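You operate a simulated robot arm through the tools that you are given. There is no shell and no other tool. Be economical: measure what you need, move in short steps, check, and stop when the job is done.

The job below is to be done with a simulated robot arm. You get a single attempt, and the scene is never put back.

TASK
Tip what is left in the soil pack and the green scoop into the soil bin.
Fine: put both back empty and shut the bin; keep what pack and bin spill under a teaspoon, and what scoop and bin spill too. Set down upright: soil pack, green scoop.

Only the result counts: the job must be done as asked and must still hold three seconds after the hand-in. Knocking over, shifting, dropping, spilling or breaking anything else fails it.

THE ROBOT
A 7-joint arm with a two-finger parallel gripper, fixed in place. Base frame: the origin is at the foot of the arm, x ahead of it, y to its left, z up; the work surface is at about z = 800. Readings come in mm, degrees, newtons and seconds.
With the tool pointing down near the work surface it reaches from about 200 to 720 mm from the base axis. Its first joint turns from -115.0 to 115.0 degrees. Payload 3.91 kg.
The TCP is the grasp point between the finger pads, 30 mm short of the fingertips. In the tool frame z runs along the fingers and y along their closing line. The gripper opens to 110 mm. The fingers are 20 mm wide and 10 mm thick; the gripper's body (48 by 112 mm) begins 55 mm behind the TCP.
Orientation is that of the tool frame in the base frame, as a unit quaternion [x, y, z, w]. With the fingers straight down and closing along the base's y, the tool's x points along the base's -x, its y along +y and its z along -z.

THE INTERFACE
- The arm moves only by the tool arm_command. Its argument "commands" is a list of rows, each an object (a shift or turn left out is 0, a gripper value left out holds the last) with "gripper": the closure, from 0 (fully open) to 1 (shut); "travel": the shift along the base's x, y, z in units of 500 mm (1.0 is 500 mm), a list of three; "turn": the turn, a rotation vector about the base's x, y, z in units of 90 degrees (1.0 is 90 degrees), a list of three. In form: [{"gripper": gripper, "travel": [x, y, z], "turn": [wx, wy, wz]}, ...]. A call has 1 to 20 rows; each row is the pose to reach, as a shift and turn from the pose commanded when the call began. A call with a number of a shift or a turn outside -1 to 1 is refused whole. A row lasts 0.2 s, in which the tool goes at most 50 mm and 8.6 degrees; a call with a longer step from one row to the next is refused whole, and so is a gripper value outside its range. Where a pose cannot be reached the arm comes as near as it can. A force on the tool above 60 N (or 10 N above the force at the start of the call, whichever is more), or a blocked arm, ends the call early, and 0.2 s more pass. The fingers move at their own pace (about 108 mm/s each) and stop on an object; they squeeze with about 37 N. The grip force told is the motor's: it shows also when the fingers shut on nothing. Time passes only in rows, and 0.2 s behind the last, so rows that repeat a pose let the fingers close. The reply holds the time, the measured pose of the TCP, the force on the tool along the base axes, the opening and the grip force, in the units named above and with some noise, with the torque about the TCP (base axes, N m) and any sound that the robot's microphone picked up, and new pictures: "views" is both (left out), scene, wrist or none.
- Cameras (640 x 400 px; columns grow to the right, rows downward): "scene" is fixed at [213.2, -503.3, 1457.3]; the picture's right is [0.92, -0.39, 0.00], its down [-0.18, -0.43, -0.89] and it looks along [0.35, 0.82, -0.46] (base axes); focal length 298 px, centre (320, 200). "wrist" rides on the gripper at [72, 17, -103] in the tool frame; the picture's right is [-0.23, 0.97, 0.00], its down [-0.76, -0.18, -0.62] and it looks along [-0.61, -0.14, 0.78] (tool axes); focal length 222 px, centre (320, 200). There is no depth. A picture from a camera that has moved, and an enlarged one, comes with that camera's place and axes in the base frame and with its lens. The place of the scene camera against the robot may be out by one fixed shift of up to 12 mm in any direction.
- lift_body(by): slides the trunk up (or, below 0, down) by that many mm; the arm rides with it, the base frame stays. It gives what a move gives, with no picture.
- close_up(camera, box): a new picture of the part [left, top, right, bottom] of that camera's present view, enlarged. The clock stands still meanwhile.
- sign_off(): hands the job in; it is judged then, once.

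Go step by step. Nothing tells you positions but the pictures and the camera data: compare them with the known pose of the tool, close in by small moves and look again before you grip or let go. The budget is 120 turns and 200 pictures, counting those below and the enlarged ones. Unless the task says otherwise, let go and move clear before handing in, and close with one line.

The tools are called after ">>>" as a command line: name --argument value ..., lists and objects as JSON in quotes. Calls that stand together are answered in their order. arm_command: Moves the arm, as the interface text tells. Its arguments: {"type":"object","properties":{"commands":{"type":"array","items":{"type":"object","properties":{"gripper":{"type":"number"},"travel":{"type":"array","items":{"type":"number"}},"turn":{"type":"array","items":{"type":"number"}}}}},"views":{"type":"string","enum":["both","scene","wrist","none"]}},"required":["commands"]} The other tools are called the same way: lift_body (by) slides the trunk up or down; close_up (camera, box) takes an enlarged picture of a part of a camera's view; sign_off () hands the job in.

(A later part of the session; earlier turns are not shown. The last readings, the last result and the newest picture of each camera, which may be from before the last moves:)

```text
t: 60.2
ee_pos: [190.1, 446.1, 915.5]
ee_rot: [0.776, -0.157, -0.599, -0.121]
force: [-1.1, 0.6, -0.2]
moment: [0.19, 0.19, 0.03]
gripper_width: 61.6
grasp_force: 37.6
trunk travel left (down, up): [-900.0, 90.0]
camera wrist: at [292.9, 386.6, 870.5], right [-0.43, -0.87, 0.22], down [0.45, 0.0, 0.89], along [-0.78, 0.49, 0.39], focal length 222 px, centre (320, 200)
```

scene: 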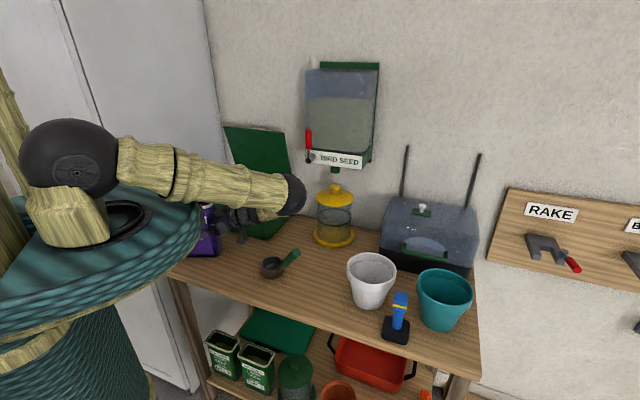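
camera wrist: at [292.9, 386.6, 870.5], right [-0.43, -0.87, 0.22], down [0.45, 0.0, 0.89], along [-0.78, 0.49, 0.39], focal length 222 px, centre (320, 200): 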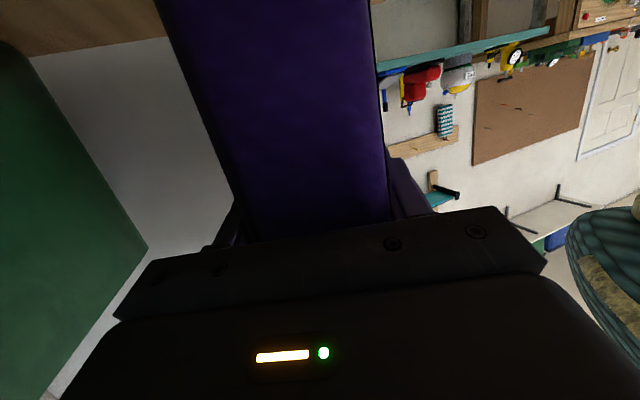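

The pack is gripped at 61.6 mm. I'll lift it straight up and read the load.

>>> arm_command --commands '[{"travel": [0, 0, 0.01]}, {"travel": [0, 0, 0.03]}, {"travel": [0, 0, 0.06]}, {"travel": [0, 0, 0.1]}, {"travel": [0, 0, 0.15]}, {"travel": [0, 0, 0.2]}, {"travel": [0, 0, 0.25]}, {"travel": [0, 0, 0.3]}, {"travel": [0, 0, 0.34]}, {"travel": [0, 0, 0.36]}]'

>>> close_up --camera "scene" --box '[140, 110, 310, 290]'

```text
t: 62.4
ee_pos: [190.4, 445.9, 1094.6]
ee_rot: [0.776, -0.157, -0.598, -0.122]
force: [1.0, 0.5, -2.3]
moment: [-0.04, -0.06, 0.01]
gripper_width: 61.8
grasp_force: 37.4
trunk travel left (down, up): [-900.0, 90.0]
camera wrist: at [292.8, 385.8, 1051.6], right [-0.43, -0.87, 0.22], down [0.45, 0.0, 0.89], along [-0.78, 0.49, 0.39], focal length 222 px, centre (320, 200)
```

scene: 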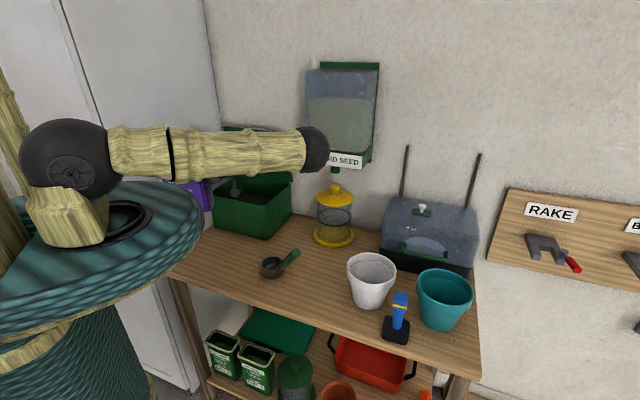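
wrist: 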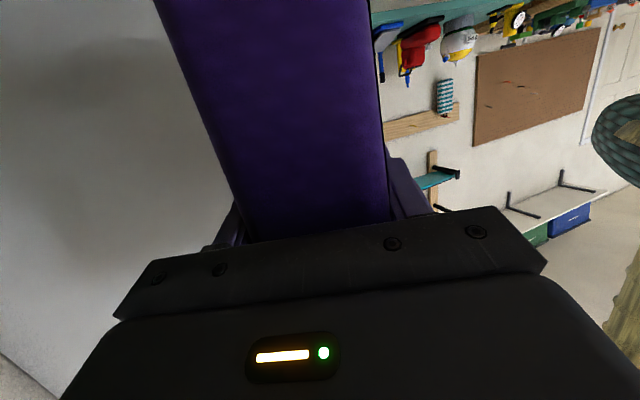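

```text
2.22 times, centred on (225, 200) of scene
camera zoom: at [213.2, -503.3, 1457.3], right [0.92, -0.39, 0.0], down [-0.18, -0.43, -0.89], along [0.35, 0.82, -0.46], focal length 662 px, centre (531, 200)
```

zoom: 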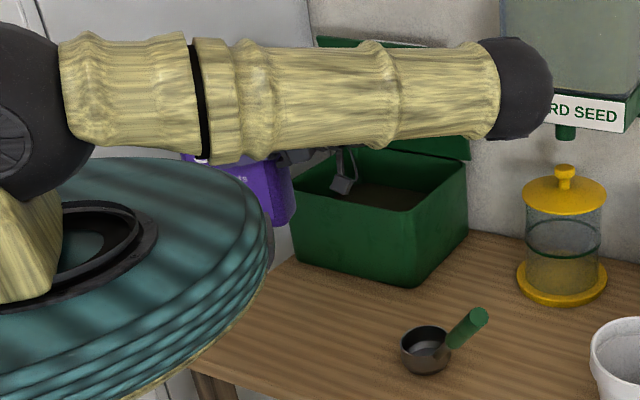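

The pack is light and level, and the bench beneath it is clean. Next I'll swing the tool around to face the bin, keeping the pack upright.

>>> arm_command --commands '[{"gripper": 1, "travel": [0.03, 0, 0.02], "turn": [0, 0, -0.03]}, {"travel": [0.07, 0, 0.04], "turn": [0, 0, -0.09]}, {"travel": [0.11, 0, 0.06], "turn": [0, 0, -0.17]}, {"travel": [0.15, 0, 0.08], "turn": [0, 0, -0.25]}, {"travel": [0.19, 0, 0.1], "turn": [0, 0, -0.33]}, {"travel": [0.22, 0, 0.11], "turn": [0, 0, -0.41]}, {"travel": [0.25, 0, 0.11], "turn": [0, 0, -0.49]}, {"travel": [0.27, 0, 0.11], "turn": [0, 0, -0.57]}, {"travel": [0.28, 0.004, 0.11], "turn": [0, 0, -0.65]}, {"travel": [0.28, 0.008, 0.11], "turn": [0, 0, -0.7]}]'

>>> close_up --camera "scene" --box '[140, 70, 310, 290]'

```text
t: 64.6
ee_pos: [330.0, 450.8, 1149.0]
ee_rot: [0.579, -0.54, -0.447, -0.417]
force: [-0.3, -0.8, -2.9]
moment: [-0.06, 0.01, 0.0]
gripper_width: 61.7
grasp_force: 37.0
trunk travel left (down, up): [-900.0, 90.0]
camera wrist: at [322.4, 334.6, 1105.7], right [-0.98, -0.01, 0.22], down [0.2, -0.4, 0.89], along [0.08, 0.92, 0.39], focal length 222 px, centre (320, 200)
```

scene: 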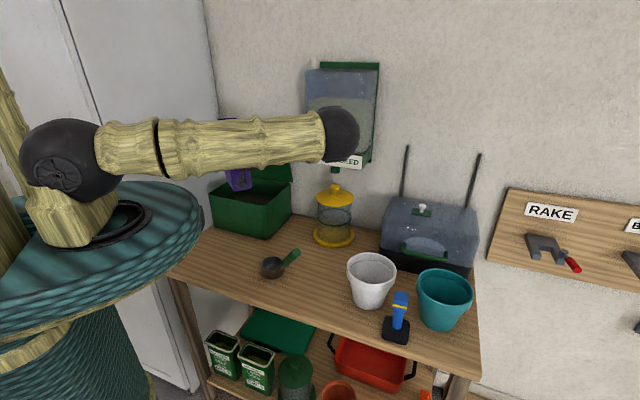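
wrist: 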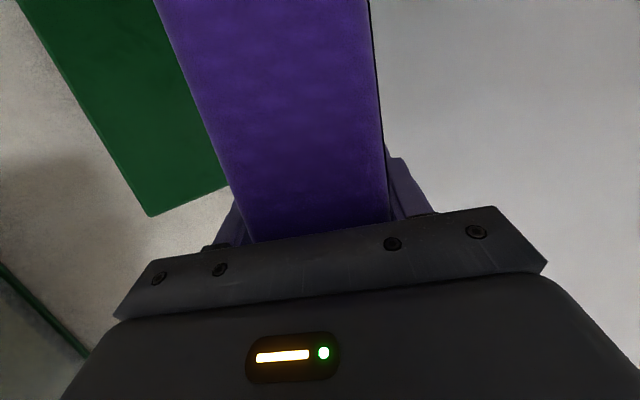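

```text
1.82 times, centred on (225, 180) of scene
camera zoom: at [213.2, -503.3, 1457.3], right [0.92, -0.39, 0.0], down [-0.18, -0.43, -0.89], along [0.35, 0.82, -0.46], focal length 542 px, centre (493, 236)
```

zoom: 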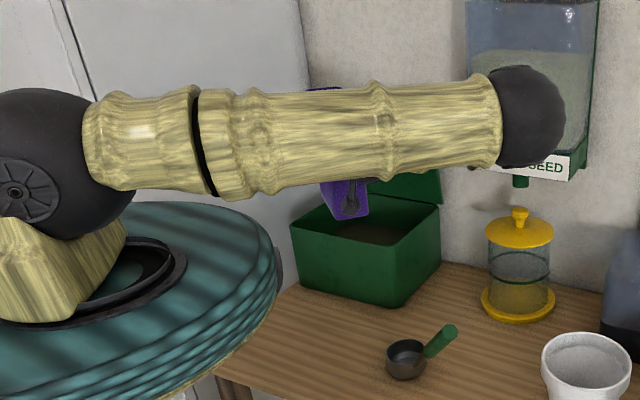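

The pack is upright above the bin area. I'll finish the turn to azimuth 55° and move to the pouring start.

>>> arm_command --commands '[{"travel": [0.01, 0.005, 0], "turn": [0, 0, -0.07]}, {"travel": [0.03, 0.015, 0], "turn": [0, 0, -0.14]}, {"travel": [0.05, 0.025, 0], "turn": [0, 0, -0.21]}, {"travel": [0.07, 0.035, 0], "turn": [0, 0, -0.28]}, {"travel": [0.09, 0.04, 0], "turn": [0, 0, -0.35]}, {"travel": [0.1, 0.04, 0], "turn": [0, 0, -0.41]}, {"travel": [0.1, 0.04, 0], "turn": [0, 0, -0.433]}, {"travel": [0.1, 0.04, 0], "turn": [0, 0, -0.433]}]' --views "none"

>>> arm_command --commands '[{"travel": [0, 0, 0], "turn": [0.046, -0.032, 0]}, {"travel": [0.01, 0.01, 0], "turn": [0.091, -0.064, 0]}, {"travel": [0.02, 0.02, 0], "turn": [0.1365, -0.0957, 0]}, {"travel": [0.03, 0.04, 0], "turn": [0.1365, -0.0957, 0]}, {"travel": [0.036, 0.048, -0.02], "turn": [0.1365, -0.0957, 0]}, {"travel": [0.036, 0.048, -0.04], "turn": [0.1365, -0.0957, 0]}]'

>>> close_up --camera "scene" --box '[140, 70, 310, 290]'

```text
t: 66.4
ee_pos: [380.1, 470.9, 1150.6]
ee_rot: [-0.366, 0.702, 0.282, 0.542]
force: [1.6, 0.5, -3.8]
moment: [-0.04, 0.01, -0.02]
gripper_width: 61.7
grasp_force: 37.2
trunk travel left (down, up): [-900.0, 90.0]
```

```text
t: 67.8
ee_pos: [397.4, 494.8, 1128.4]
ee_rot: [-0.325, 0.626, 0.326, 0.629]
force: [-0.6, -0.4, -2.4]
moment: [-0.04, 0.07, -0.03]
gripper_width: 62.0
grasp_force: 37.0
trunk travel left (down, up): [-900.0, 90.0]
camera wrist: at [326.0, 422.0, 1055.7], right [-0.8, 0.56, 0.23], down [-0.21, -0.62, 0.76], along [0.56, 0.56, 0.61], focal length 222 px, centre (320, 200)
```

scene: 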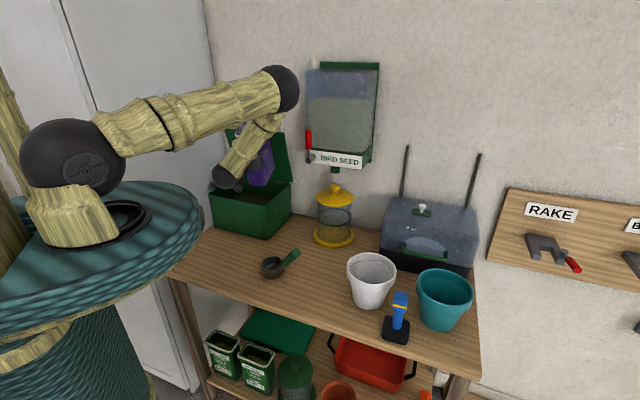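
wrist: 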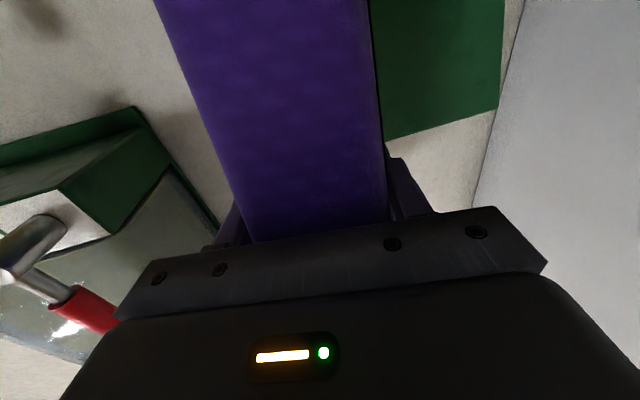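

```text
1.82 times, centred on (225, 180) of scene
camera zoom: at [213.2, -503.3, 1457.3], right [0.92, -0.39, 0.0], down [-0.18, -0.43, -0.89], along [0.35, 0.82, -0.46], focal length 542 px, centre (493, 236)
```

zoom: 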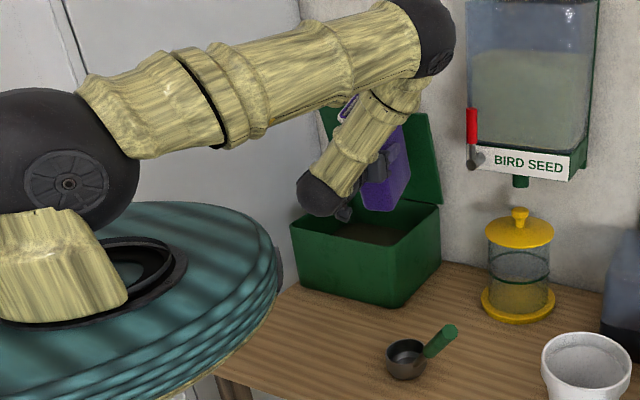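

The tool is horizontal and faces the bin, with the pack held above the opening. I'll roll the pack to the left to start pouring.

>>> arm_command --commands '[{"turn": [-0.048, -0.0681, 0]}, {"turn": [-0.096, -0.1362, 0]}, {"turn": [-0.144, -0.2043, 0]}, {"turn": [-0.192, -0.2724, 0]}, {"turn": [-0.24, -0.3405, 0]}, {"turn": [-0.288, -0.4086, 0]}, {"turn": [-0.336, -0.4767, 0]}, {"turn": [-0.384, -0.5448, 0]}, {"turn": [-0.432, -0.6129, 0]}, {"turn": [-0.48, -0.681, 0]}]'

>>> close_up --camera "scene" --box '[140, 70, 310, 290]'

```text
t: 70.0
ee_pos: [398.2, 495.0, 1129.7]
ee_rot: [-0.643, 0.296, -0.122, 0.696]
force: [-0.4, -0.2, -2.7]
moment: [-0.03, 0.11, -0.01]
gripper_width: 61.8
grasp_force: 37.5
trunk travel left (down, up): [-900.0, 90.0]
camera wrist: at [393.8, 374.8, 1094.8], right [-0.39, 0.27, -0.88], down [-0.92, -0.12, 0.37], along [-0.01, 0.96, 0.29], focal length 222 px, centre (320, 200)
```

scene: 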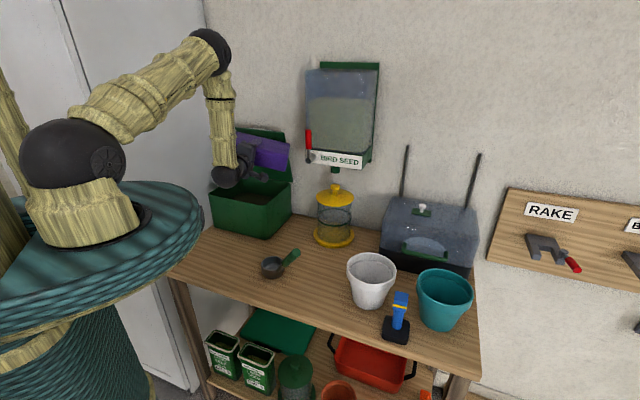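
wrist: 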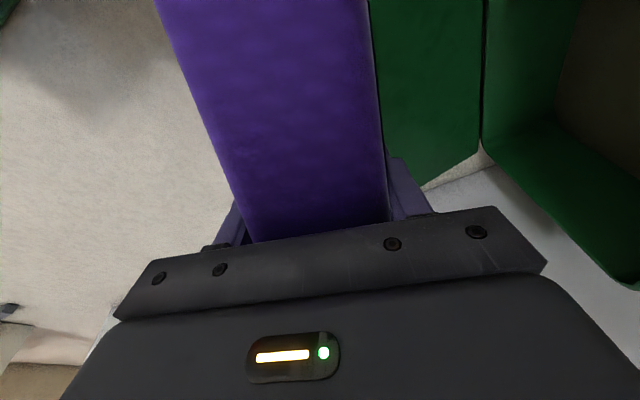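

```text
1.82 times, centred on (225, 180) of scene
camera zoom: at [213.2, -503.3, 1457.3], right [0.92, -0.39, 0.0], down [-0.18, -0.43, -0.89], along [0.35, 0.82, -0.46], focal length 542 px, centre (493, 236)
```

zoom: 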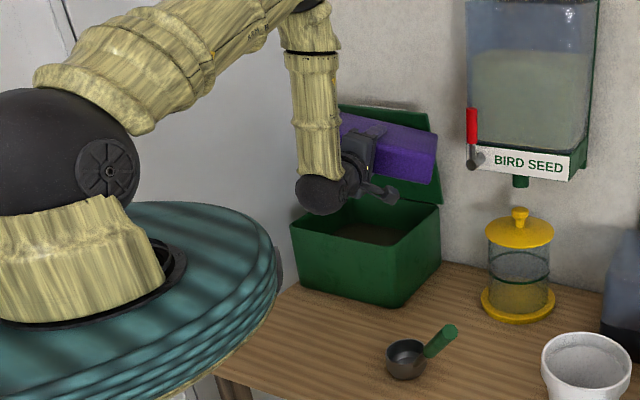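

>>> arm_command --commands '[{"turn": [-0.024, -0.034, 0]}, {"turn": [-0.048, -0.068, 0]}, {"turn": [-0.072, -0.102, 0]}, {"turn": [-0.096, -0.136, 0]}, {"turn": [-0.12, -0.17, 0]}, {"turn": [-0.144, -0.204, 0]}]'

>>> close_up --camera "scene" --box '[180, 90, 320, 250]'

>>> close_up --camera "wrist" --box '[360, 0, 640, 220]'

```text
t: 71.4
ee_pos: [399.7, 491.6, 1127.9]
ee_rot: [0.691, -0.17, 0.255, -0.655]
force: [-1.3, -11.2, -12.7]
moment: [0.01, 0.96, -1.22]
gripper_width: 61.8
grasp_force: 36.8
trunk travel left (down, up): [-900.0, 90.0]
camera wrist: at [401.1, 366.6, 1121.5], right [-0.09, 0.05, -1.0], down [-0.99, -0.06, 0.08], along [-0.06, 1.0, 0.05], focal length 222 px, centre (320, 200)
```

scene: 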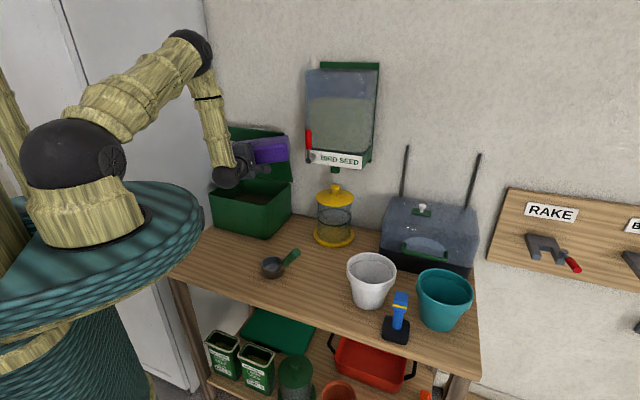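
wrist: 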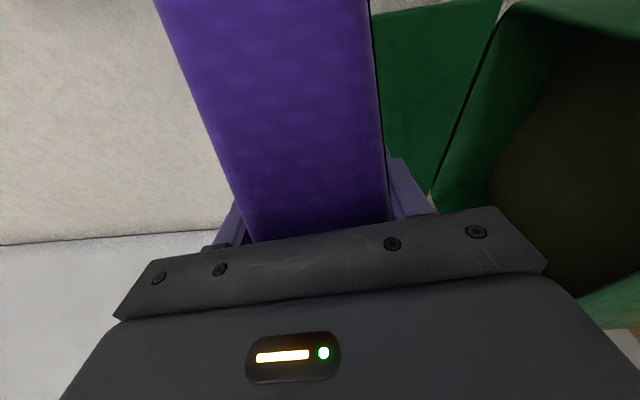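

```text
2.50 times, centred on (250, 170) of scene
camera zoom: at [213.2, -503.3, 1457.3], right [0.92, -0.39, 0.0], down [-0.18, -0.43, -0.89], along [0.35, 0.82, -0.46], focal length 745 px, centre (495, 275)
```

zoom: 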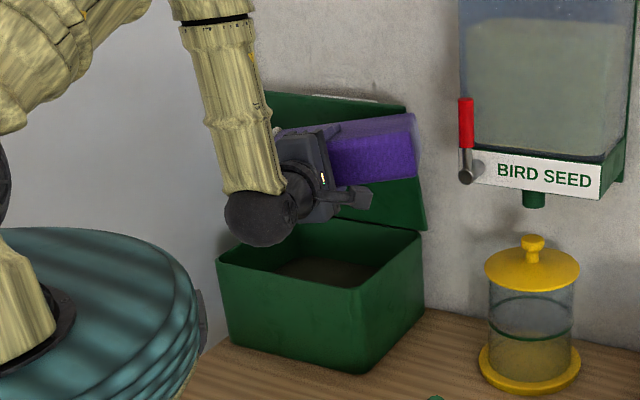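

```text
1.82 times, centred on (500, 110) of wrist
camera zoom: at [401.1, 366.6, 1121.5], right [-0.09, 0.05, -1.0], down [-0.99, -0.06, 0.08], along [-0.06, 1.0, 0.05], focal length 404 px, centre (-7, 364)
```

zoom: 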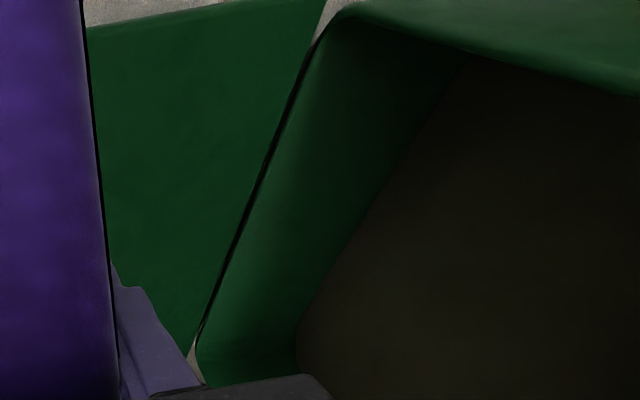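

The pack's far end is touching the lid, and its lip overhangs the front too far because of the grip tilt. I'll back off, roll back a little, then re-aim with the pack squared to the bin.

>>> arm_command --commands '[{"travel": [-0.01, -0.01, 0], "turn": [0.02, 0.03, 0]}, {"travel": [-0.025, -0.025, 0], "turn": [0.058, 0.082, 0]}, {"travel": [-0.04, -0.04, 0], "turn": [0.106, 0.15, 0]}, {"travel": [-0.045, -0.045, 0], "turn": [0.154, 0.218, 0]}, {"travel": [-0.045, -0.045, 0], "turn": [0.2, 0.284, 0]}, {"travel": [-0.045, -0.045, 0], "turn": [0.24, 0.34, 0]}]'

>>> close_up --camera "scene" --box '[180, 90, 320, 250]'

```text
t: 72.8
ee_pos: [375.0, 472.1, 1130.1]
ee_rot: [-0.596, 0.38, -0.029, 0.707]
force: [-0.2, -0.2, -3.4]
moment: [-0.07, 0.04, -0.01]
gripper_width: 61.7
grasp_force: 36.6
trunk travel left (down, up): [-900.0, 90.0]
camera wrist: at [362.3, 358.1, 1078.9], right [-0.56, 0.39, -0.73], down [-0.82, -0.19, 0.54], along [0.07, 0.9, 0.43], focal length 222 px, centre (320, 200)
```

scene: 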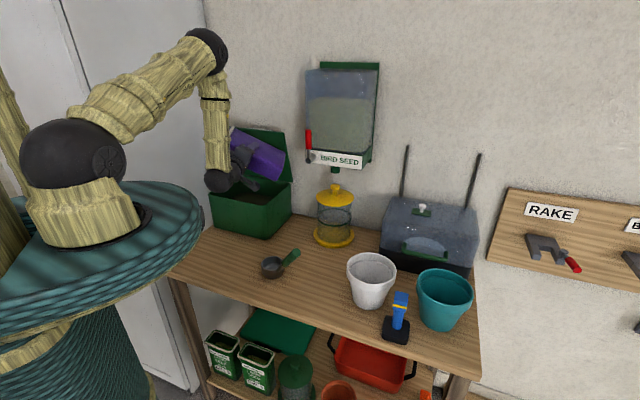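
wrist: 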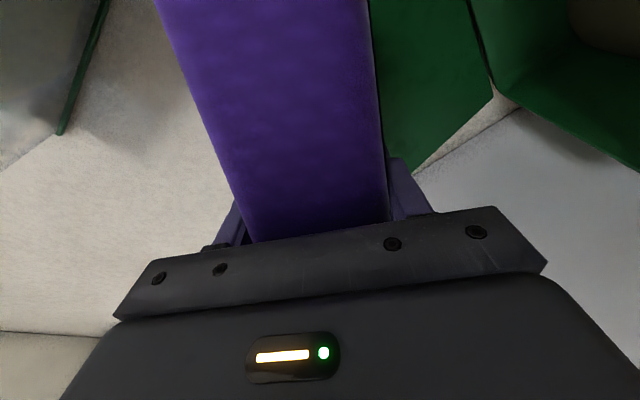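

```text
2.50 times, centred on (250, 170) of scene
camera zoom: at [213.2, -503.3, 1457.3], right [0.92, -0.39, 0.0], down [-0.18, -0.43, -0.89], along [0.35, 0.82, -0.46], focal length 745 px, centre (495, 275)
```

zoom: 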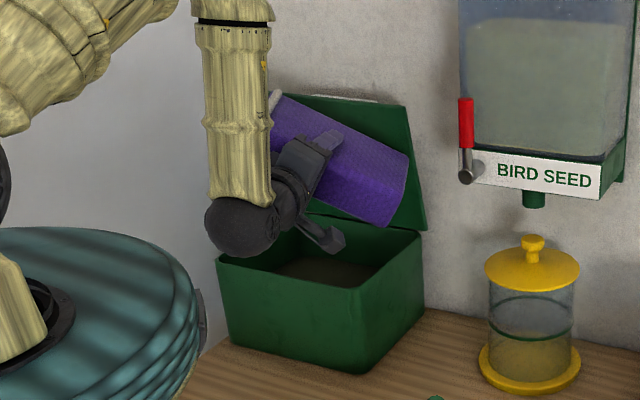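

>>> arm_command --commands '[{"turn": [0, 0, -0.07]}, {"turn": [0, 0, -0.14]}, {"turn": [0, 0, -0.2]}, {"turn": [0, 0, -0.256]}]' --views "none"

>>> arm_command --commands '[{"travel": [0.01, 0.01, -0.01], "turn": [-0.047, 0.047, 0]}, {"travel": [0.03, 0.03, -0.03], "turn": [-0.094, 0.094, 0]}, {"travel": [0.05, 0.05, -0.05], "turn": [-0.1414, 0.1414, 0]}, {"travel": [0.07, 0.068, -0.07], "turn": [-0.1414, 0.1414, 0]}, {"travel": [0.07, 0.068, -0.08], "turn": [-0.1414, 0.1414, 0]}]'

>>> close_up --camera "scene" --box '[180, 90, 320, 250]'

```text
t: 73.8
ee_pos: [376.1, 473.4, 1129.6]
ee_rot: [-0.508, 0.491, -0.172, 0.687]
force: [0.4, 0.1, -3.0]
moment: [-0.01, 0.09, 0.01]
gripper_width: 61.5
grasp_force: 37.1
trunk travel left (down, up): [-900.0, 90.0]
```

```text
t: 75.0
ee_pos: [410.1, 506.8, 1089.7]
ee_rot: [0.599, -0.541, 0.166, -0.567]
force: [-1.2, 0.0, -3.4]
moment: [-0.01, 0.07, 0.02]
gripper_width: 61.6
grasp_force: 37.0
trunk travel left (down, up): [-900.0, 90.0]
camera wrist: at [345.7, 399.7, 1076.2], right [-0.53, 0.41, -0.74], down [-0.7, 0.28, 0.66], along [0.48, 0.87, 0.14], focal length 222 px, centre (320, 200)
```

scene: 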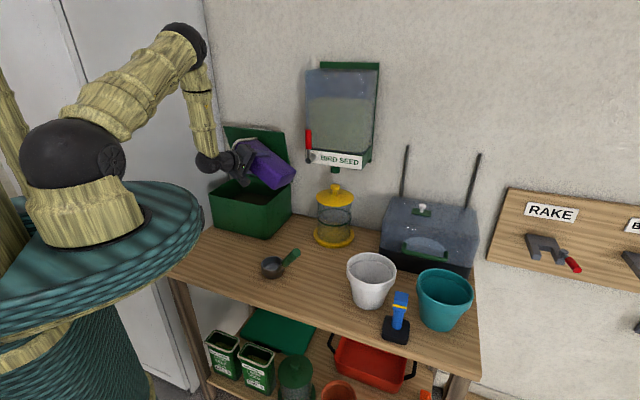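
wrist: 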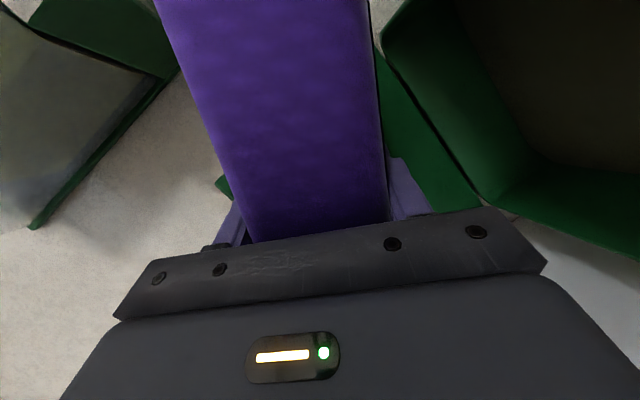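

```text
2.50 times, centred on (250, 170) of scene
camera zoom: at [213.2, -503.3, 1457.3], right [0.92, -0.39, 0.0], down [-0.18, -0.43, -0.89], along [0.35, 0.82, -0.46], focal length 745 px, centre (495, 275)
```

zoom: 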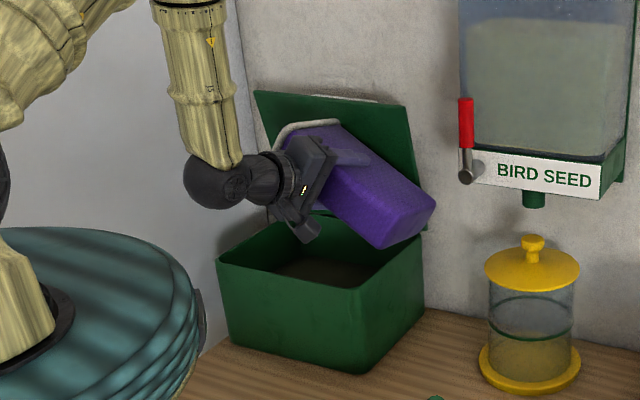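

The pack is now squared to the bin, with its far end dipped about 11°. I'll roll slowly about its long axis.

>>> arm_command --commands '[{"turn": [-0.0384, -0.0388, 0.0103]}, {"turn": [-0.0768, -0.0777, 0.0206]}, {"turn": [-0.115, -0.1166, 0.0309]}, {"turn": [-0.154, -0.155, 0.0412]}, {"turn": [-0.192, -0.194, 0.0515]}, {"turn": [-0.223, -0.225, 0.0597]}, {"turn": [-0.246, -0.249, 0.0659]}, {"turn": [-0.269, -0.272, 0.0721]}, {"turn": [-0.292, -0.295, 0.0783]}, {"turn": [-0.315, -0.319, 0.0845]}]'

>>> close_up --camera "scene" --box '[180, 90, 320, 250]'

>>> close_up --camera "wrist" --box '[360, 0, 640, 220]'

```text
t: 77.2
ee_pos: [410.9, 505.9, 1089.6]
ee_rot: [0.692, -0.288, 0.396, -0.53]
force: [0.5, -0.2, -2.6]
moment: [-0.01, 0.08, 0.0]
gripper_width: 61.7
grasp_force: 36.8
trunk travel left (down, up): [-900.0, 90.0]
camera wrist: at [361.4, 391.6, 1103.8], right [-0.1, -0.08, -0.99], down [-0.93, 0.36, 0.06], along [0.35, 0.93, -0.11], focal length 222 px, centre (320, 200)
```

scene: 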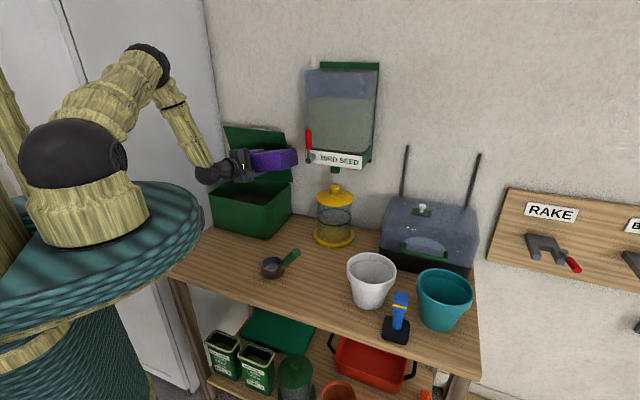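
wrist: 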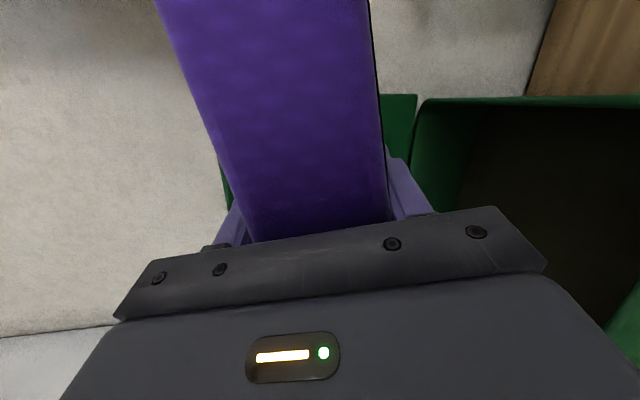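

```text
2.50 times, centred on (250, 170) of scene
camera zoom: at [213.2, -503.3, 1457.3], right [0.92, -0.39, 0.0], down [-0.18, -0.43, -0.89], along [0.35, 0.82, -0.46], focal length 745 px, centre (495, 275)
```

zoom: 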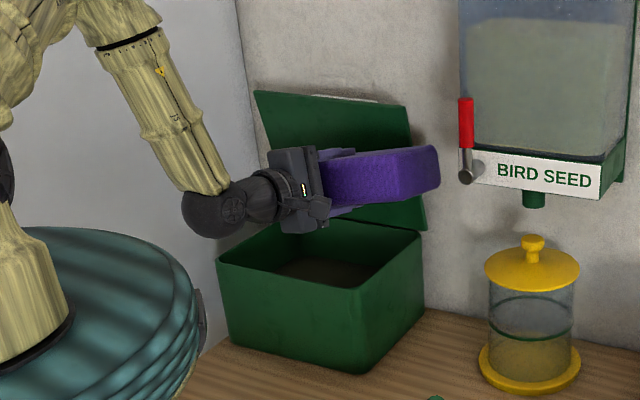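

```text
1.82 times, centred on (500, 110) of wrist
camera zoom: at [361.4, 391.6, 1103.8], right [-0.1, -0.08, -0.99], down [-0.93, 0.36, 0.06], along [0.35, 0.93, -0.11], focal length 404 px, centre (-7, 364)
```

zoom: 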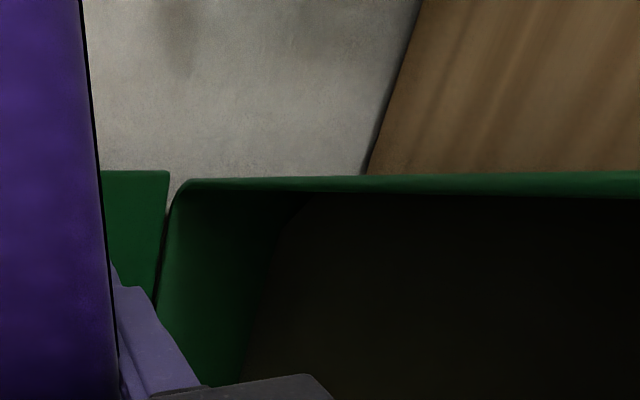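

>>> arm_command --commands '[{"turn": [-0.023, -0.0233, 0.0062]}, {"turn": [-0.046, -0.0466, 0.0124]}, {"turn": [-0.069, -0.07, 0.0185]}, {"turn": [-0.092, -0.0932, 0.0247]}, {"turn": [-0.115, -0.1166, 0.031]}]' --views "scene"

>>> close_up --camera "scene" --box '[180, 90, 320, 250]'

```text
t: 78.4
ee_pos: [410.7, 506.0, 1090.3]
ee_rot: [0.705, -0.185, 0.47, -0.498]
force: [0.3, -0.4, -2.6]
moment: [-0.03, 0.04, 0.04]
gripper_width: 61.9
grasp_force: 37.1
trunk travel left (down, up): [-900.0, 90.0]
```

scene: 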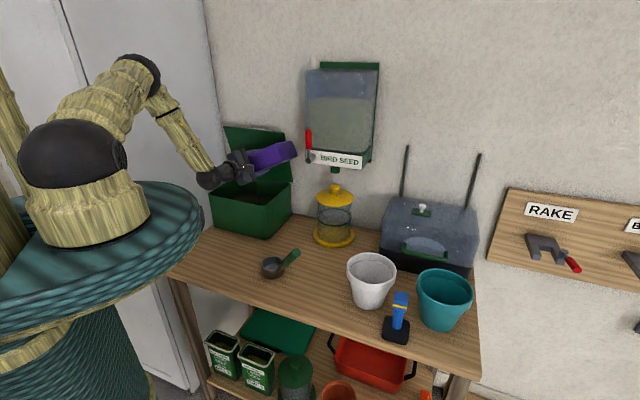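

```text
2.50 times, centred on (250, 170) of scene
camera zoom: at [213.2, -503.3, 1457.3], right [0.92, -0.39, 0.0], down [-0.18, -0.43, -0.89], along [0.35, 0.82, -0.46], focal length 745 px, centre (495, 275)
```

zoom: 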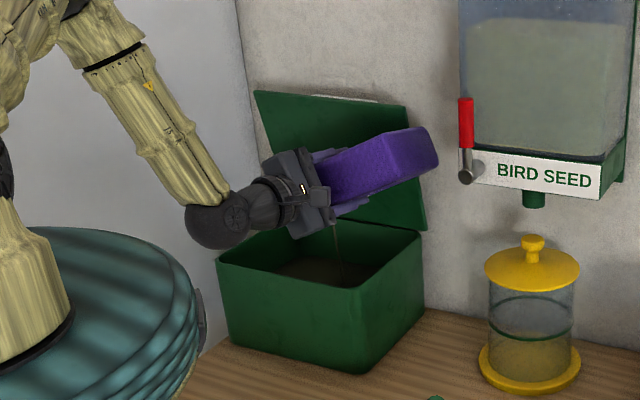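

Soil is now streaming into the bin. I'll hold and continue rolling gradually.

>>> arm_command --commands '[{"turn": [0, 0, 0]}, {"turn": [0, 0, 0]}, {"turn": [-0.023, -0.0233, 0.0062]}, {"turn": [-0.023, -0.0233, 0.0062]}, {"turn": [-0.046, -0.0466, 0.0124]}, {"turn": [-0.046, -0.0466, 0.0124]}, {"turn": [-0.069, -0.07, 0.0185]}, {"turn": [-0.069, -0.07, 0.0185]}, {"turn": [-0.092, -0.0932, 0.0247]}, {"turn": [-0.092, -0.0932, 0.0247]}, {"turn": [-0.115, -0.1166, 0.031]}, {"turn": [-0.115, -0.1166, 0.031]}]' --views "scene"

>>> close_up --camera "scene" --box '[180, 90, 320, 250]'

```text
t: 81.0
ee_pos: [411.2, 507.7, 1089.8]
ee_rot: [0.705, -0.079, 0.535, -0.459]
force: [-0.6, -0.3, -2.6]
moment: [-0.01, 0.05, 0.01]
gripper_width: 61.7
grasp_force: 37.3
trunk travel left (down, up): [-900.0, 90.0]
```

scene: 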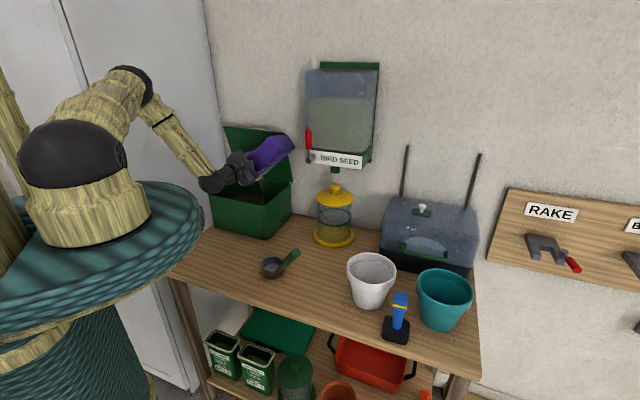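

```text
2.50 times, centred on (250, 170) of scene
camera zoom: at [213.2, -503.3, 1457.3], right [0.92, -0.39, 0.0], down [-0.18, -0.43, -0.89], along [0.35, 0.82, -0.46], focal length 745 px, centre (495, 275)
```

zoom: 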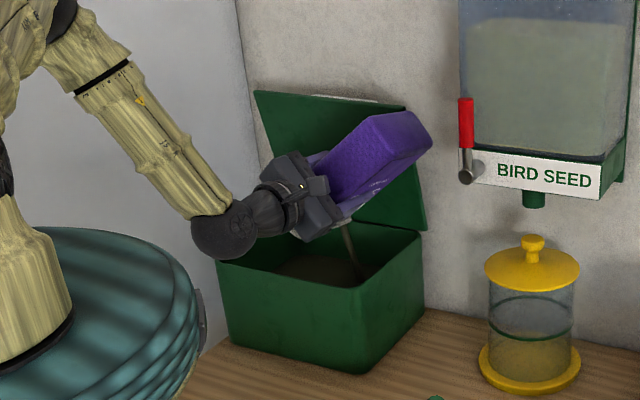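

>>> arm_command --commands '[{"travel": [-0.01, 0.01, 0]}, {"travel": [-0.02, 0.02, 0]}, {"travel": [-0.03, 0.03, 0]}, {"travel": [-0.04, 0.04, 0.005], "turn": [-0.023, -0.0233, 0.0062]}, {"travel": [-0.04, 0.04, 0.01], "turn": [-0.046, -0.0466, 0.0124]}, {"travel": [-0.04, 0.04, 0.01], "turn": [-0.046, -0.0466, 0.0124]}, {"travel": [-0.04, 0.04, 0.01], "turn": [-0.069, -0.07, 0.0185]}, {"travel": [-0.04, 0.04, 0.01], "turn": [-0.069, -0.07, 0.0185]}, {"travel": [-0.04, 0.04, 0.01], "turn": [-0.092, -0.0932, 0.0247]}, {"travel": [-0.04, 0.04, 0.01], "turn": [-0.115, -0.1166, 0.031]}, {"travel": [-0.04, 0.04, 0.01], "turn": [-0.138, -0.14, 0.037]}, {"travel": [-0.04, 0.04, 0.01], "turn": [-0.138, -0.14, 0.037]}, {"travel": [-0.04, 0.04, 0.01], "turn": [-0.138, -0.14, 0.037]}]' --views "both"

>>> close_up --camera "scene" --box '[180, 90, 320, 250]'

```text
t: 83.8
ee_pos: [390.1, 526.0, 1096.2]
ee_rot: [0.69, 0.049, 0.6, -0.401]
force: [-1.2, -2.0, -1.8]
moment: [0.09, -0.07, -0.08]
gripper_width: 61.6
grasp_force: 36.8
trunk travel left (down, up): [-900.0, 90.0]
camera wrist: at [338.6, 423.0, 1145.2], right [0.48, -0.56, -0.68], down [-0.8, 0.05, -0.6], along [0.37, 0.83, -0.42], focal length 222 px, centre (320, 200)
```

scene: 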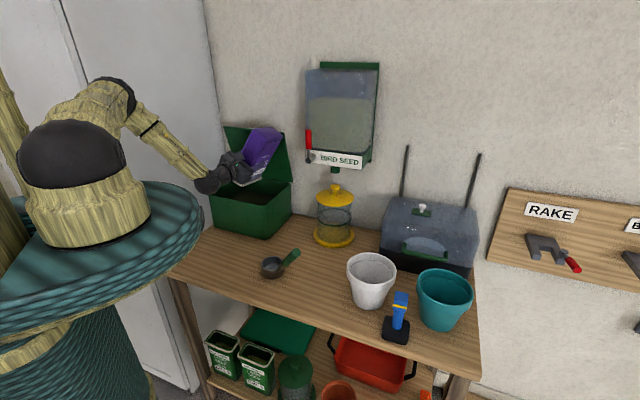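
wrist: 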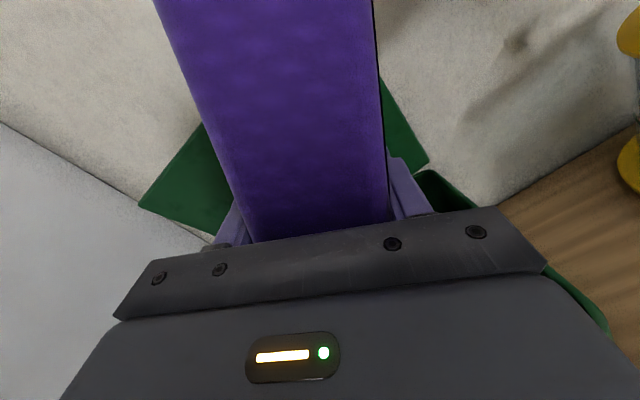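

```text
2.50 times, centred on (250, 170) of scene
camera zoom: at [213.2, -503.3, 1457.3], right [0.92, -0.39, 0.0], down [-0.18, -0.43, -0.89], along [0.35, 0.82, -0.46], focal length 745 px, centre (495, 275)
```

zoom: 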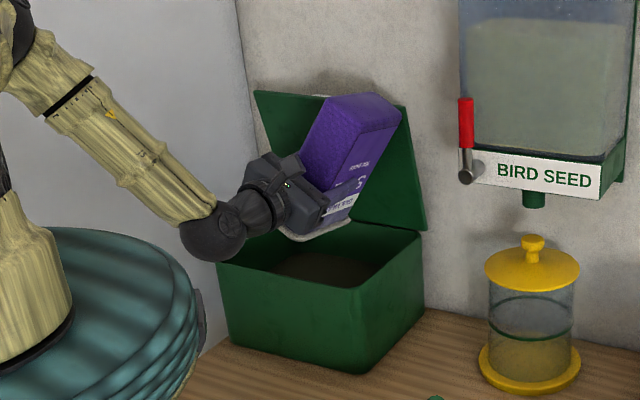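

The stream has stopped. I'll hold a moment with a small extra roll and slight back-off to make sure it's empty.

>>> arm_command --commands '[{"travel": [-0.01, -0.01, 0.005]}, {"travel": [-0.02, -0.02, 0.01], "turn": [-0.023, -0.0233, 0.0062]}, {"travel": [-0.02, -0.02, 0.02], "turn": [-0.06, -0.06, 0.016]}, {"travel": [-0.02, -0.02, 0.02], "turn": [-0.1, -0.1, 0.027]}, {"travel": [-0.02, -0.02, 0.02], "turn": [-0.06, -0.06, 0.016]}, {"travel": [-0.02, -0.02, 0.02], "turn": [-0.1, -0.1, 0.027]}, {"travel": [-0.02, -0.02, 0.02], "turn": [-0.1, -0.1, 0.027]}]' --views "scene"

>>> close_up --camera "scene" --box '[180, 90, 320, 250]'

```text
t: 85.4
ee_pos: [380.4, 515.8, 1105.7]
ee_rot: [0.669, 0.144, 0.638, -0.354]
force: [0.0, 0.0, -1.1]
moment: [-0.04, 0.01, -0.02]
gripper_width: 61.9
grasp_force: 37.1
trunk travel left (down, up): [-900.0, 90.0]
```

scene: 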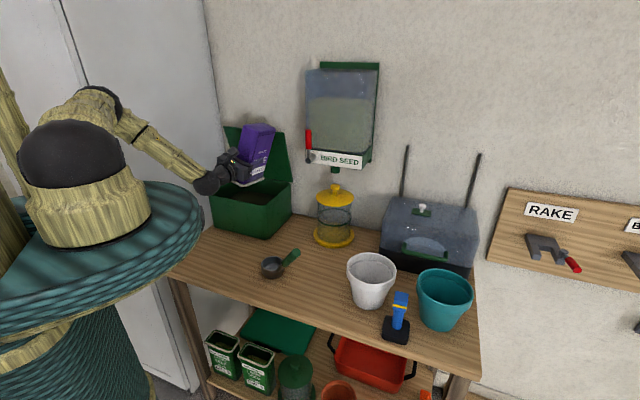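

```text
2.50 times, centred on (250, 170) of scene
camera zoom: at [213.2, -503.3, 1457.3], right [0.92, -0.39, 0.0], down [-0.18, -0.43, -0.89], along [0.35, 0.82, -0.46], focal length 745 px, centre (495, 275)
```

zoom: 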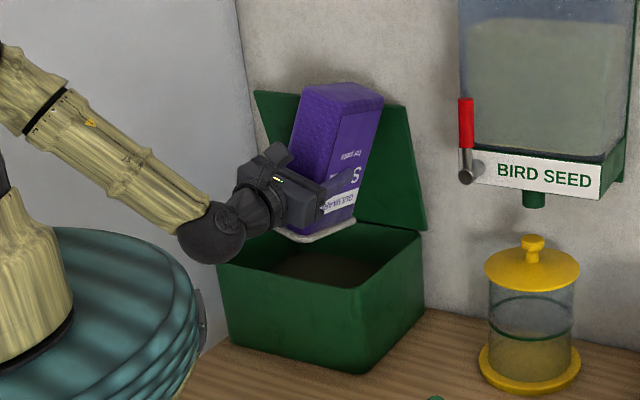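

The load dropped from 2.6 N to 1.1 N, so the pack is empty. I'll roll it back upright over the bin.

>>> arm_command --commands '[{"turn": [0.0612, 0.0624, -0.0166]}, {"turn": [0.1224, 0.1248, -0.0332]}, {"turn": [0.1836, 0.1872, -0.0498]}, {"turn": [0.2448, 0.2496, -0.0664]}, {"turn": [0.306, 0.312, -0.083]}, {"turn": [0.3672, 0.3744, -0.0996]}, {"turn": [0.4284, 0.4368, -0.1162]}, {"turn": [0.4896, 0.4992, -0.1328]}, {"turn": [0.5508, 0.5616, -0.1494]}, {"turn": [0.612, 0.624, -0.166]}]' --views "none"

>>> arm_command --commands '[{"travel": [0, 0, 0.01], "turn": [0.0612, 0.0624, -0.0166]}, {"travel": [-0.01, -0.01, 0.02], "turn": [0.1224, 0.1248, -0.0332]}, {"travel": [-0.02, -0.02, 0.04], "turn": [0.1836, 0.1872, -0.0498]}, {"travel": [-0.04, -0.04, 0.05], "turn": [0.2448, 0.2496, -0.0664]}, {"travel": [-0.06, -0.06, 0.06], "turn": [0.306, 0.312, -0.083]}, {"travel": [-0.08, -0.08, 0.07], "turn": [0.3672, 0.3744, -0.0996]}, {"travel": [-0.1, -0.1, 0.07], "turn": [0.4284, 0.4368, -0.1162]}, {"travel": [-0.1, -0.1, 0.07], "turn": [0.4896, 0.4992, -0.1328]}, {"travel": [-0.1, -0.1, 0.07], "turn": [0.5508, 0.5616, -0.1494]}, {"travel": [-0.1, -0.1, 0.07], "turn": [0.612, 0.624, -0.166]}]'

>>> close_up --camera "scene" --box '[160, 90, 320, 290]'

```text
t: 87.6
ee_pos: [381.1, 516.5, 1105.7]
ee_rot: [0.66, -0.414, 0.291, -0.555]
force: [0.0, -0.7, -1.5]
moment: [0.04, -0.01, -0.02]
gripper_width: 61.6
grasp_force: 36.5
trunk travel left (down, up): [-900.0, 90.0]
```

```text
t: 89.8
ee_pos: [330.7, 465.3, 1141.1]
ee_rot: [-0.342, 0.775, 0.192, 0.496]
force: [-0.4, 0.1, -1.4]
moment: [0.0, 0.02, 0.01]
gripper_width: 61.8
grasp_force: 36.5
trunk travel left (down, up): [-900.0, 90.0]
camera wrist: at [233.9, 389.0, 1118.9], right [-0.64, 0.75, 0.16], down [-0.06, -0.26, 0.96], along [0.77, 0.6, 0.21], focal length 222 px, centre (320, 200)
```

scene: 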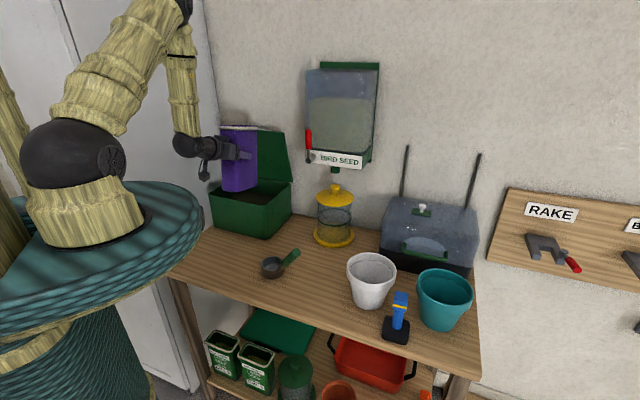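
wrist: 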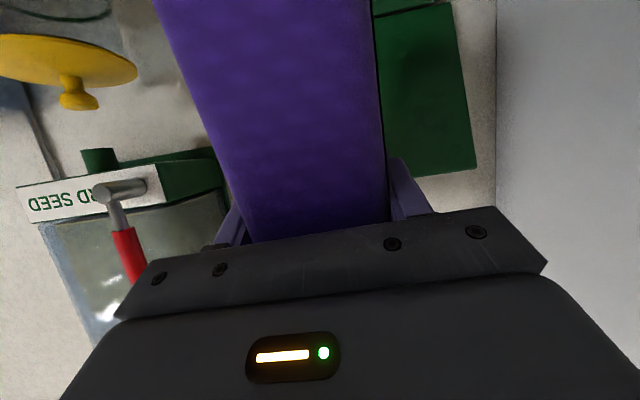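

```text
2.00 times, centred on (240, 190) of scene
camera zoom: at [213.2, -503.3, 1457.3], right [0.92, -0.39, 0.0], down [-0.18, -0.43, -0.89], along [0.35, 0.82, -0.46], focal length 596 px, centre (480, 220)
```

zoom: 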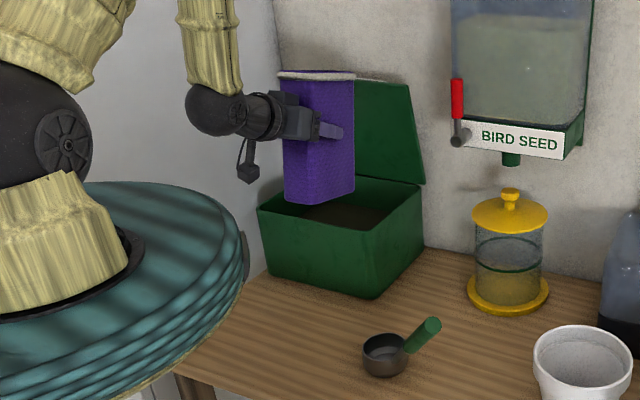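

The pack is nearly upright. I'll level it, then swing back toward its place.

>>> arm_command --commands '[{"travel": [-0.01, -0.01, 0.01], "turn": [0.043, -0.043, 0]}, {"travel": [-0.02, -0.02, 0.02], "turn": [0.0856, -0.0856, 0]}, {"travel": [-0.02, -0.02, 0.02], "turn": [0.0856, -0.0856, 0]}]' --views "none"

>>> arm_command --commands '[{"travel": [0, 0, 0], "turn": [0, 0, 0.08]}, {"travel": [0, 0, 0], "turn": [0, 0, 0.17]}, {"travel": [0, -0.01, 0], "turn": [0, 0, 0.26]}, {"travel": [0, -0.02, 0], "turn": [0, 0, 0.35]}, {"travel": [0, -0.03, 0], "turn": [0, 0, 0.44]}, {"travel": [-0.01, -0.04, 0], "turn": [0, 0, 0.53]}, {"travel": [-0.03, -0.05, 0], "turn": [0, 0, 0.62]}, {"travel": [-0.05, -0.06, 0], "turn": [0, 0, 0.71]}, {"travel": [-0.08, -0.06, 0], "turn": [0, 0, 0.8]}, {"travel": [-0.11, -0.06, 0], "turn": [0, 0, 0.89]}, {"travel": [-0.14, -0.06, 0], "turn": [0, 0, 0.97]}, {"travel": [-0.16, -0.06, 0], "turn": [0, 0, 1.0]}, {"travel": [-0.16, -0.06, 0], "turn": [0, 0, 1.0]}]'

>>> close_up --camera "scene" --box '[140, 90, 320, 290]'

```text
t: 90.6
ee_pos: [320.4, 457.0, 1151.1]
ee_rot: [-0.321, 0.725, 0.22, 0.569]
force: [-0.5, -0.1, -1.4]
moment: [-0.02, 0.01, -0.01]
gripper_width: 61.7
grasp_force: 37.2
trunk travel left (down, up): [-900.0, 90.0]
```

```text
t: 93.4
ee_pos: [239.9, 426.5, 1148.4]
ee_rot: [0.739, -0.287, -0.557, -0.248]
force: [0.2, 0.1, -1.0]
moment: [-0.03, 0.0, -0.01]
gripper_width: 61.8
grasp_force: 37.4
trunk travel left (down, up): [-900.0, 90.0]
camera wrist: at [315.6, 334.5, 1104.6], right [-0.73, -0.66, 0.17], down [0.38, -0.19, 0.9], along [-0.57, 0.73, 0.39], focal length 222 px, centre (320, 200)
```

scene: 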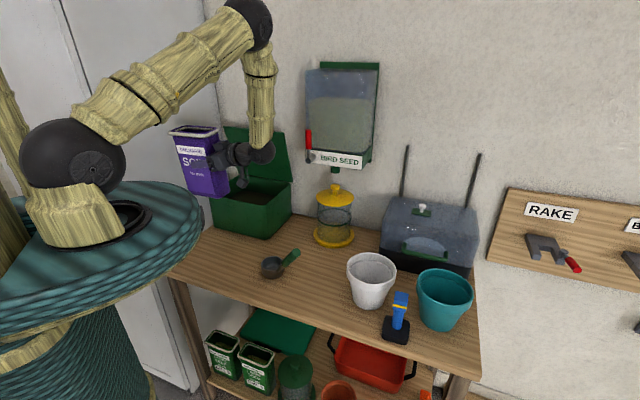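
wrist: 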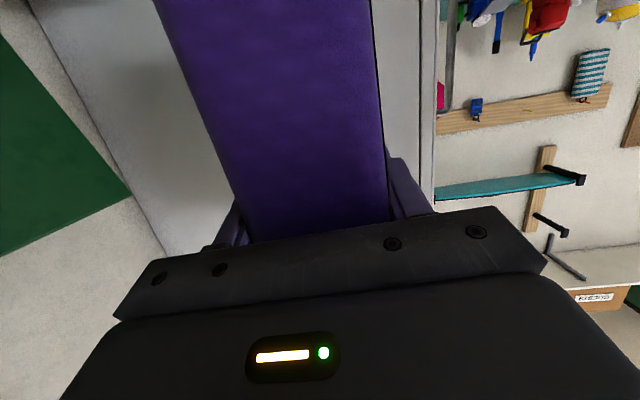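

```text
2.00 times, centred on (230, 190) of scene
camera zoom: at [213.2, -503.3, 1457.3], right [0.92, -0.39, 0.0], down [-0.18, -0.43, -0.89], along [0.35, 0.82, -0.46], focal length 596 px, centre (500, 220)
```

zoom: 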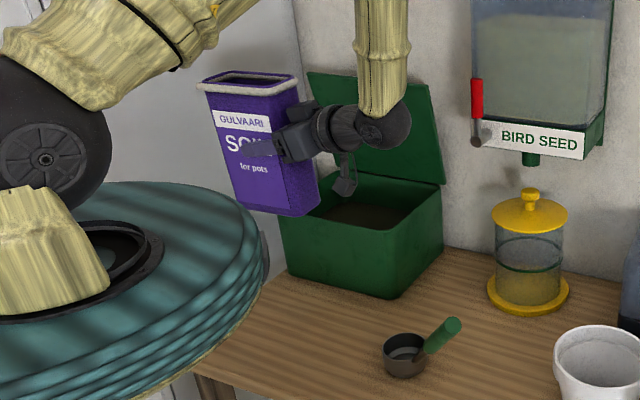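

The pack is level to within about 2.5°. I'll correct that, move above the original spot and descend to just over the bench.

>>> arm_command --commands '[{"travel": [-0.04, -0.015, 0], "turn": [-0.006, 0.007, -0.0015]}, {"travel": [-0.08, -0.03, 0], "turn": [-0.0125, 0.015, -0.003]}, {"travel": [-0.116, -0.049, 0], "turn": [-0.0187, 0.0222, -0.0047]}, {"travel": [-0.116, -0.049, -0.06], "turn": [-0.0187, 0.0222, -0.0047]}, {"travel": [-0.116, -0.049, -0.14], "turn": [-0.0187, 0.0222, -0.0047]}, {"travel": [-0.116, -0.049, -0.22], "turn": [-0.0187, 0.0222, -0.0047]}, {"travel": [-0.116, -0.049, -0.3], "turn": [-0.0187, 0.0222, -0.0047]}, {"travel": [-0.116, -0.049, -0.37], "turn": [-0.0187, 0.0222, -0.0047]}, {"travel": [-0.116, -0.049, -0.4], "turn": [-0.0187, 0.0222, -0.0047]}, {"travel": [-0.116, -0.049, -0.4], "turn": [-0.0187, 0.0222, -0.0047]}]'

>>> close_up --camera "scene" --box '[140, 120, 300, 290]'

```text
t: 95.6
ee_pos: [182.2, 401.9, 948.6]
ee_rot: [0.732, -0.302, -0.564, -0.234]
force: [0.2, 0.1, -1.3]
moment: [-0.02, -0.06, 0.02]
gripper_width: 61.8
grasp_force: 36.8
trunk travel left (down, up): [-900.0, 90.0]
camera wrist: at [255.4, 309.3, 904.6], right [-0.73, -0.65, 0.22], down [0.41, -0.16, 0.9], along [-0.55, 0.74, 0.39], focal length 222 px, centre (320, 200)
```

scene: 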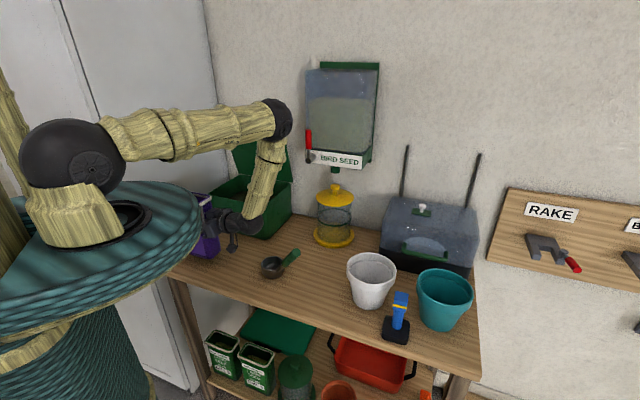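
wrist: 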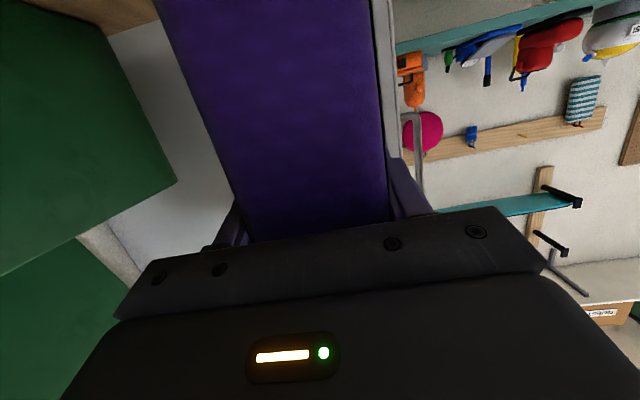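

```text
2.35 times, centred on (220, 205) of scene
camera zoom: at [213.2, -503.3, 1457.3], right [0.92, -0.39, 0.0], down [-0.18, -0.43, -0.89], along [0.35, 0.82, -0.46], focal length 701 px, centre (555, 188)
```

zoom: 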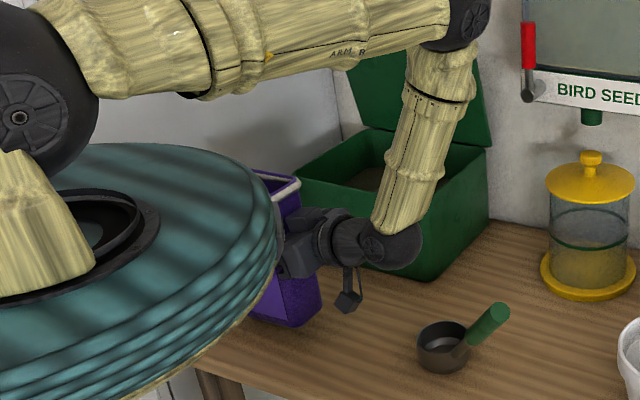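

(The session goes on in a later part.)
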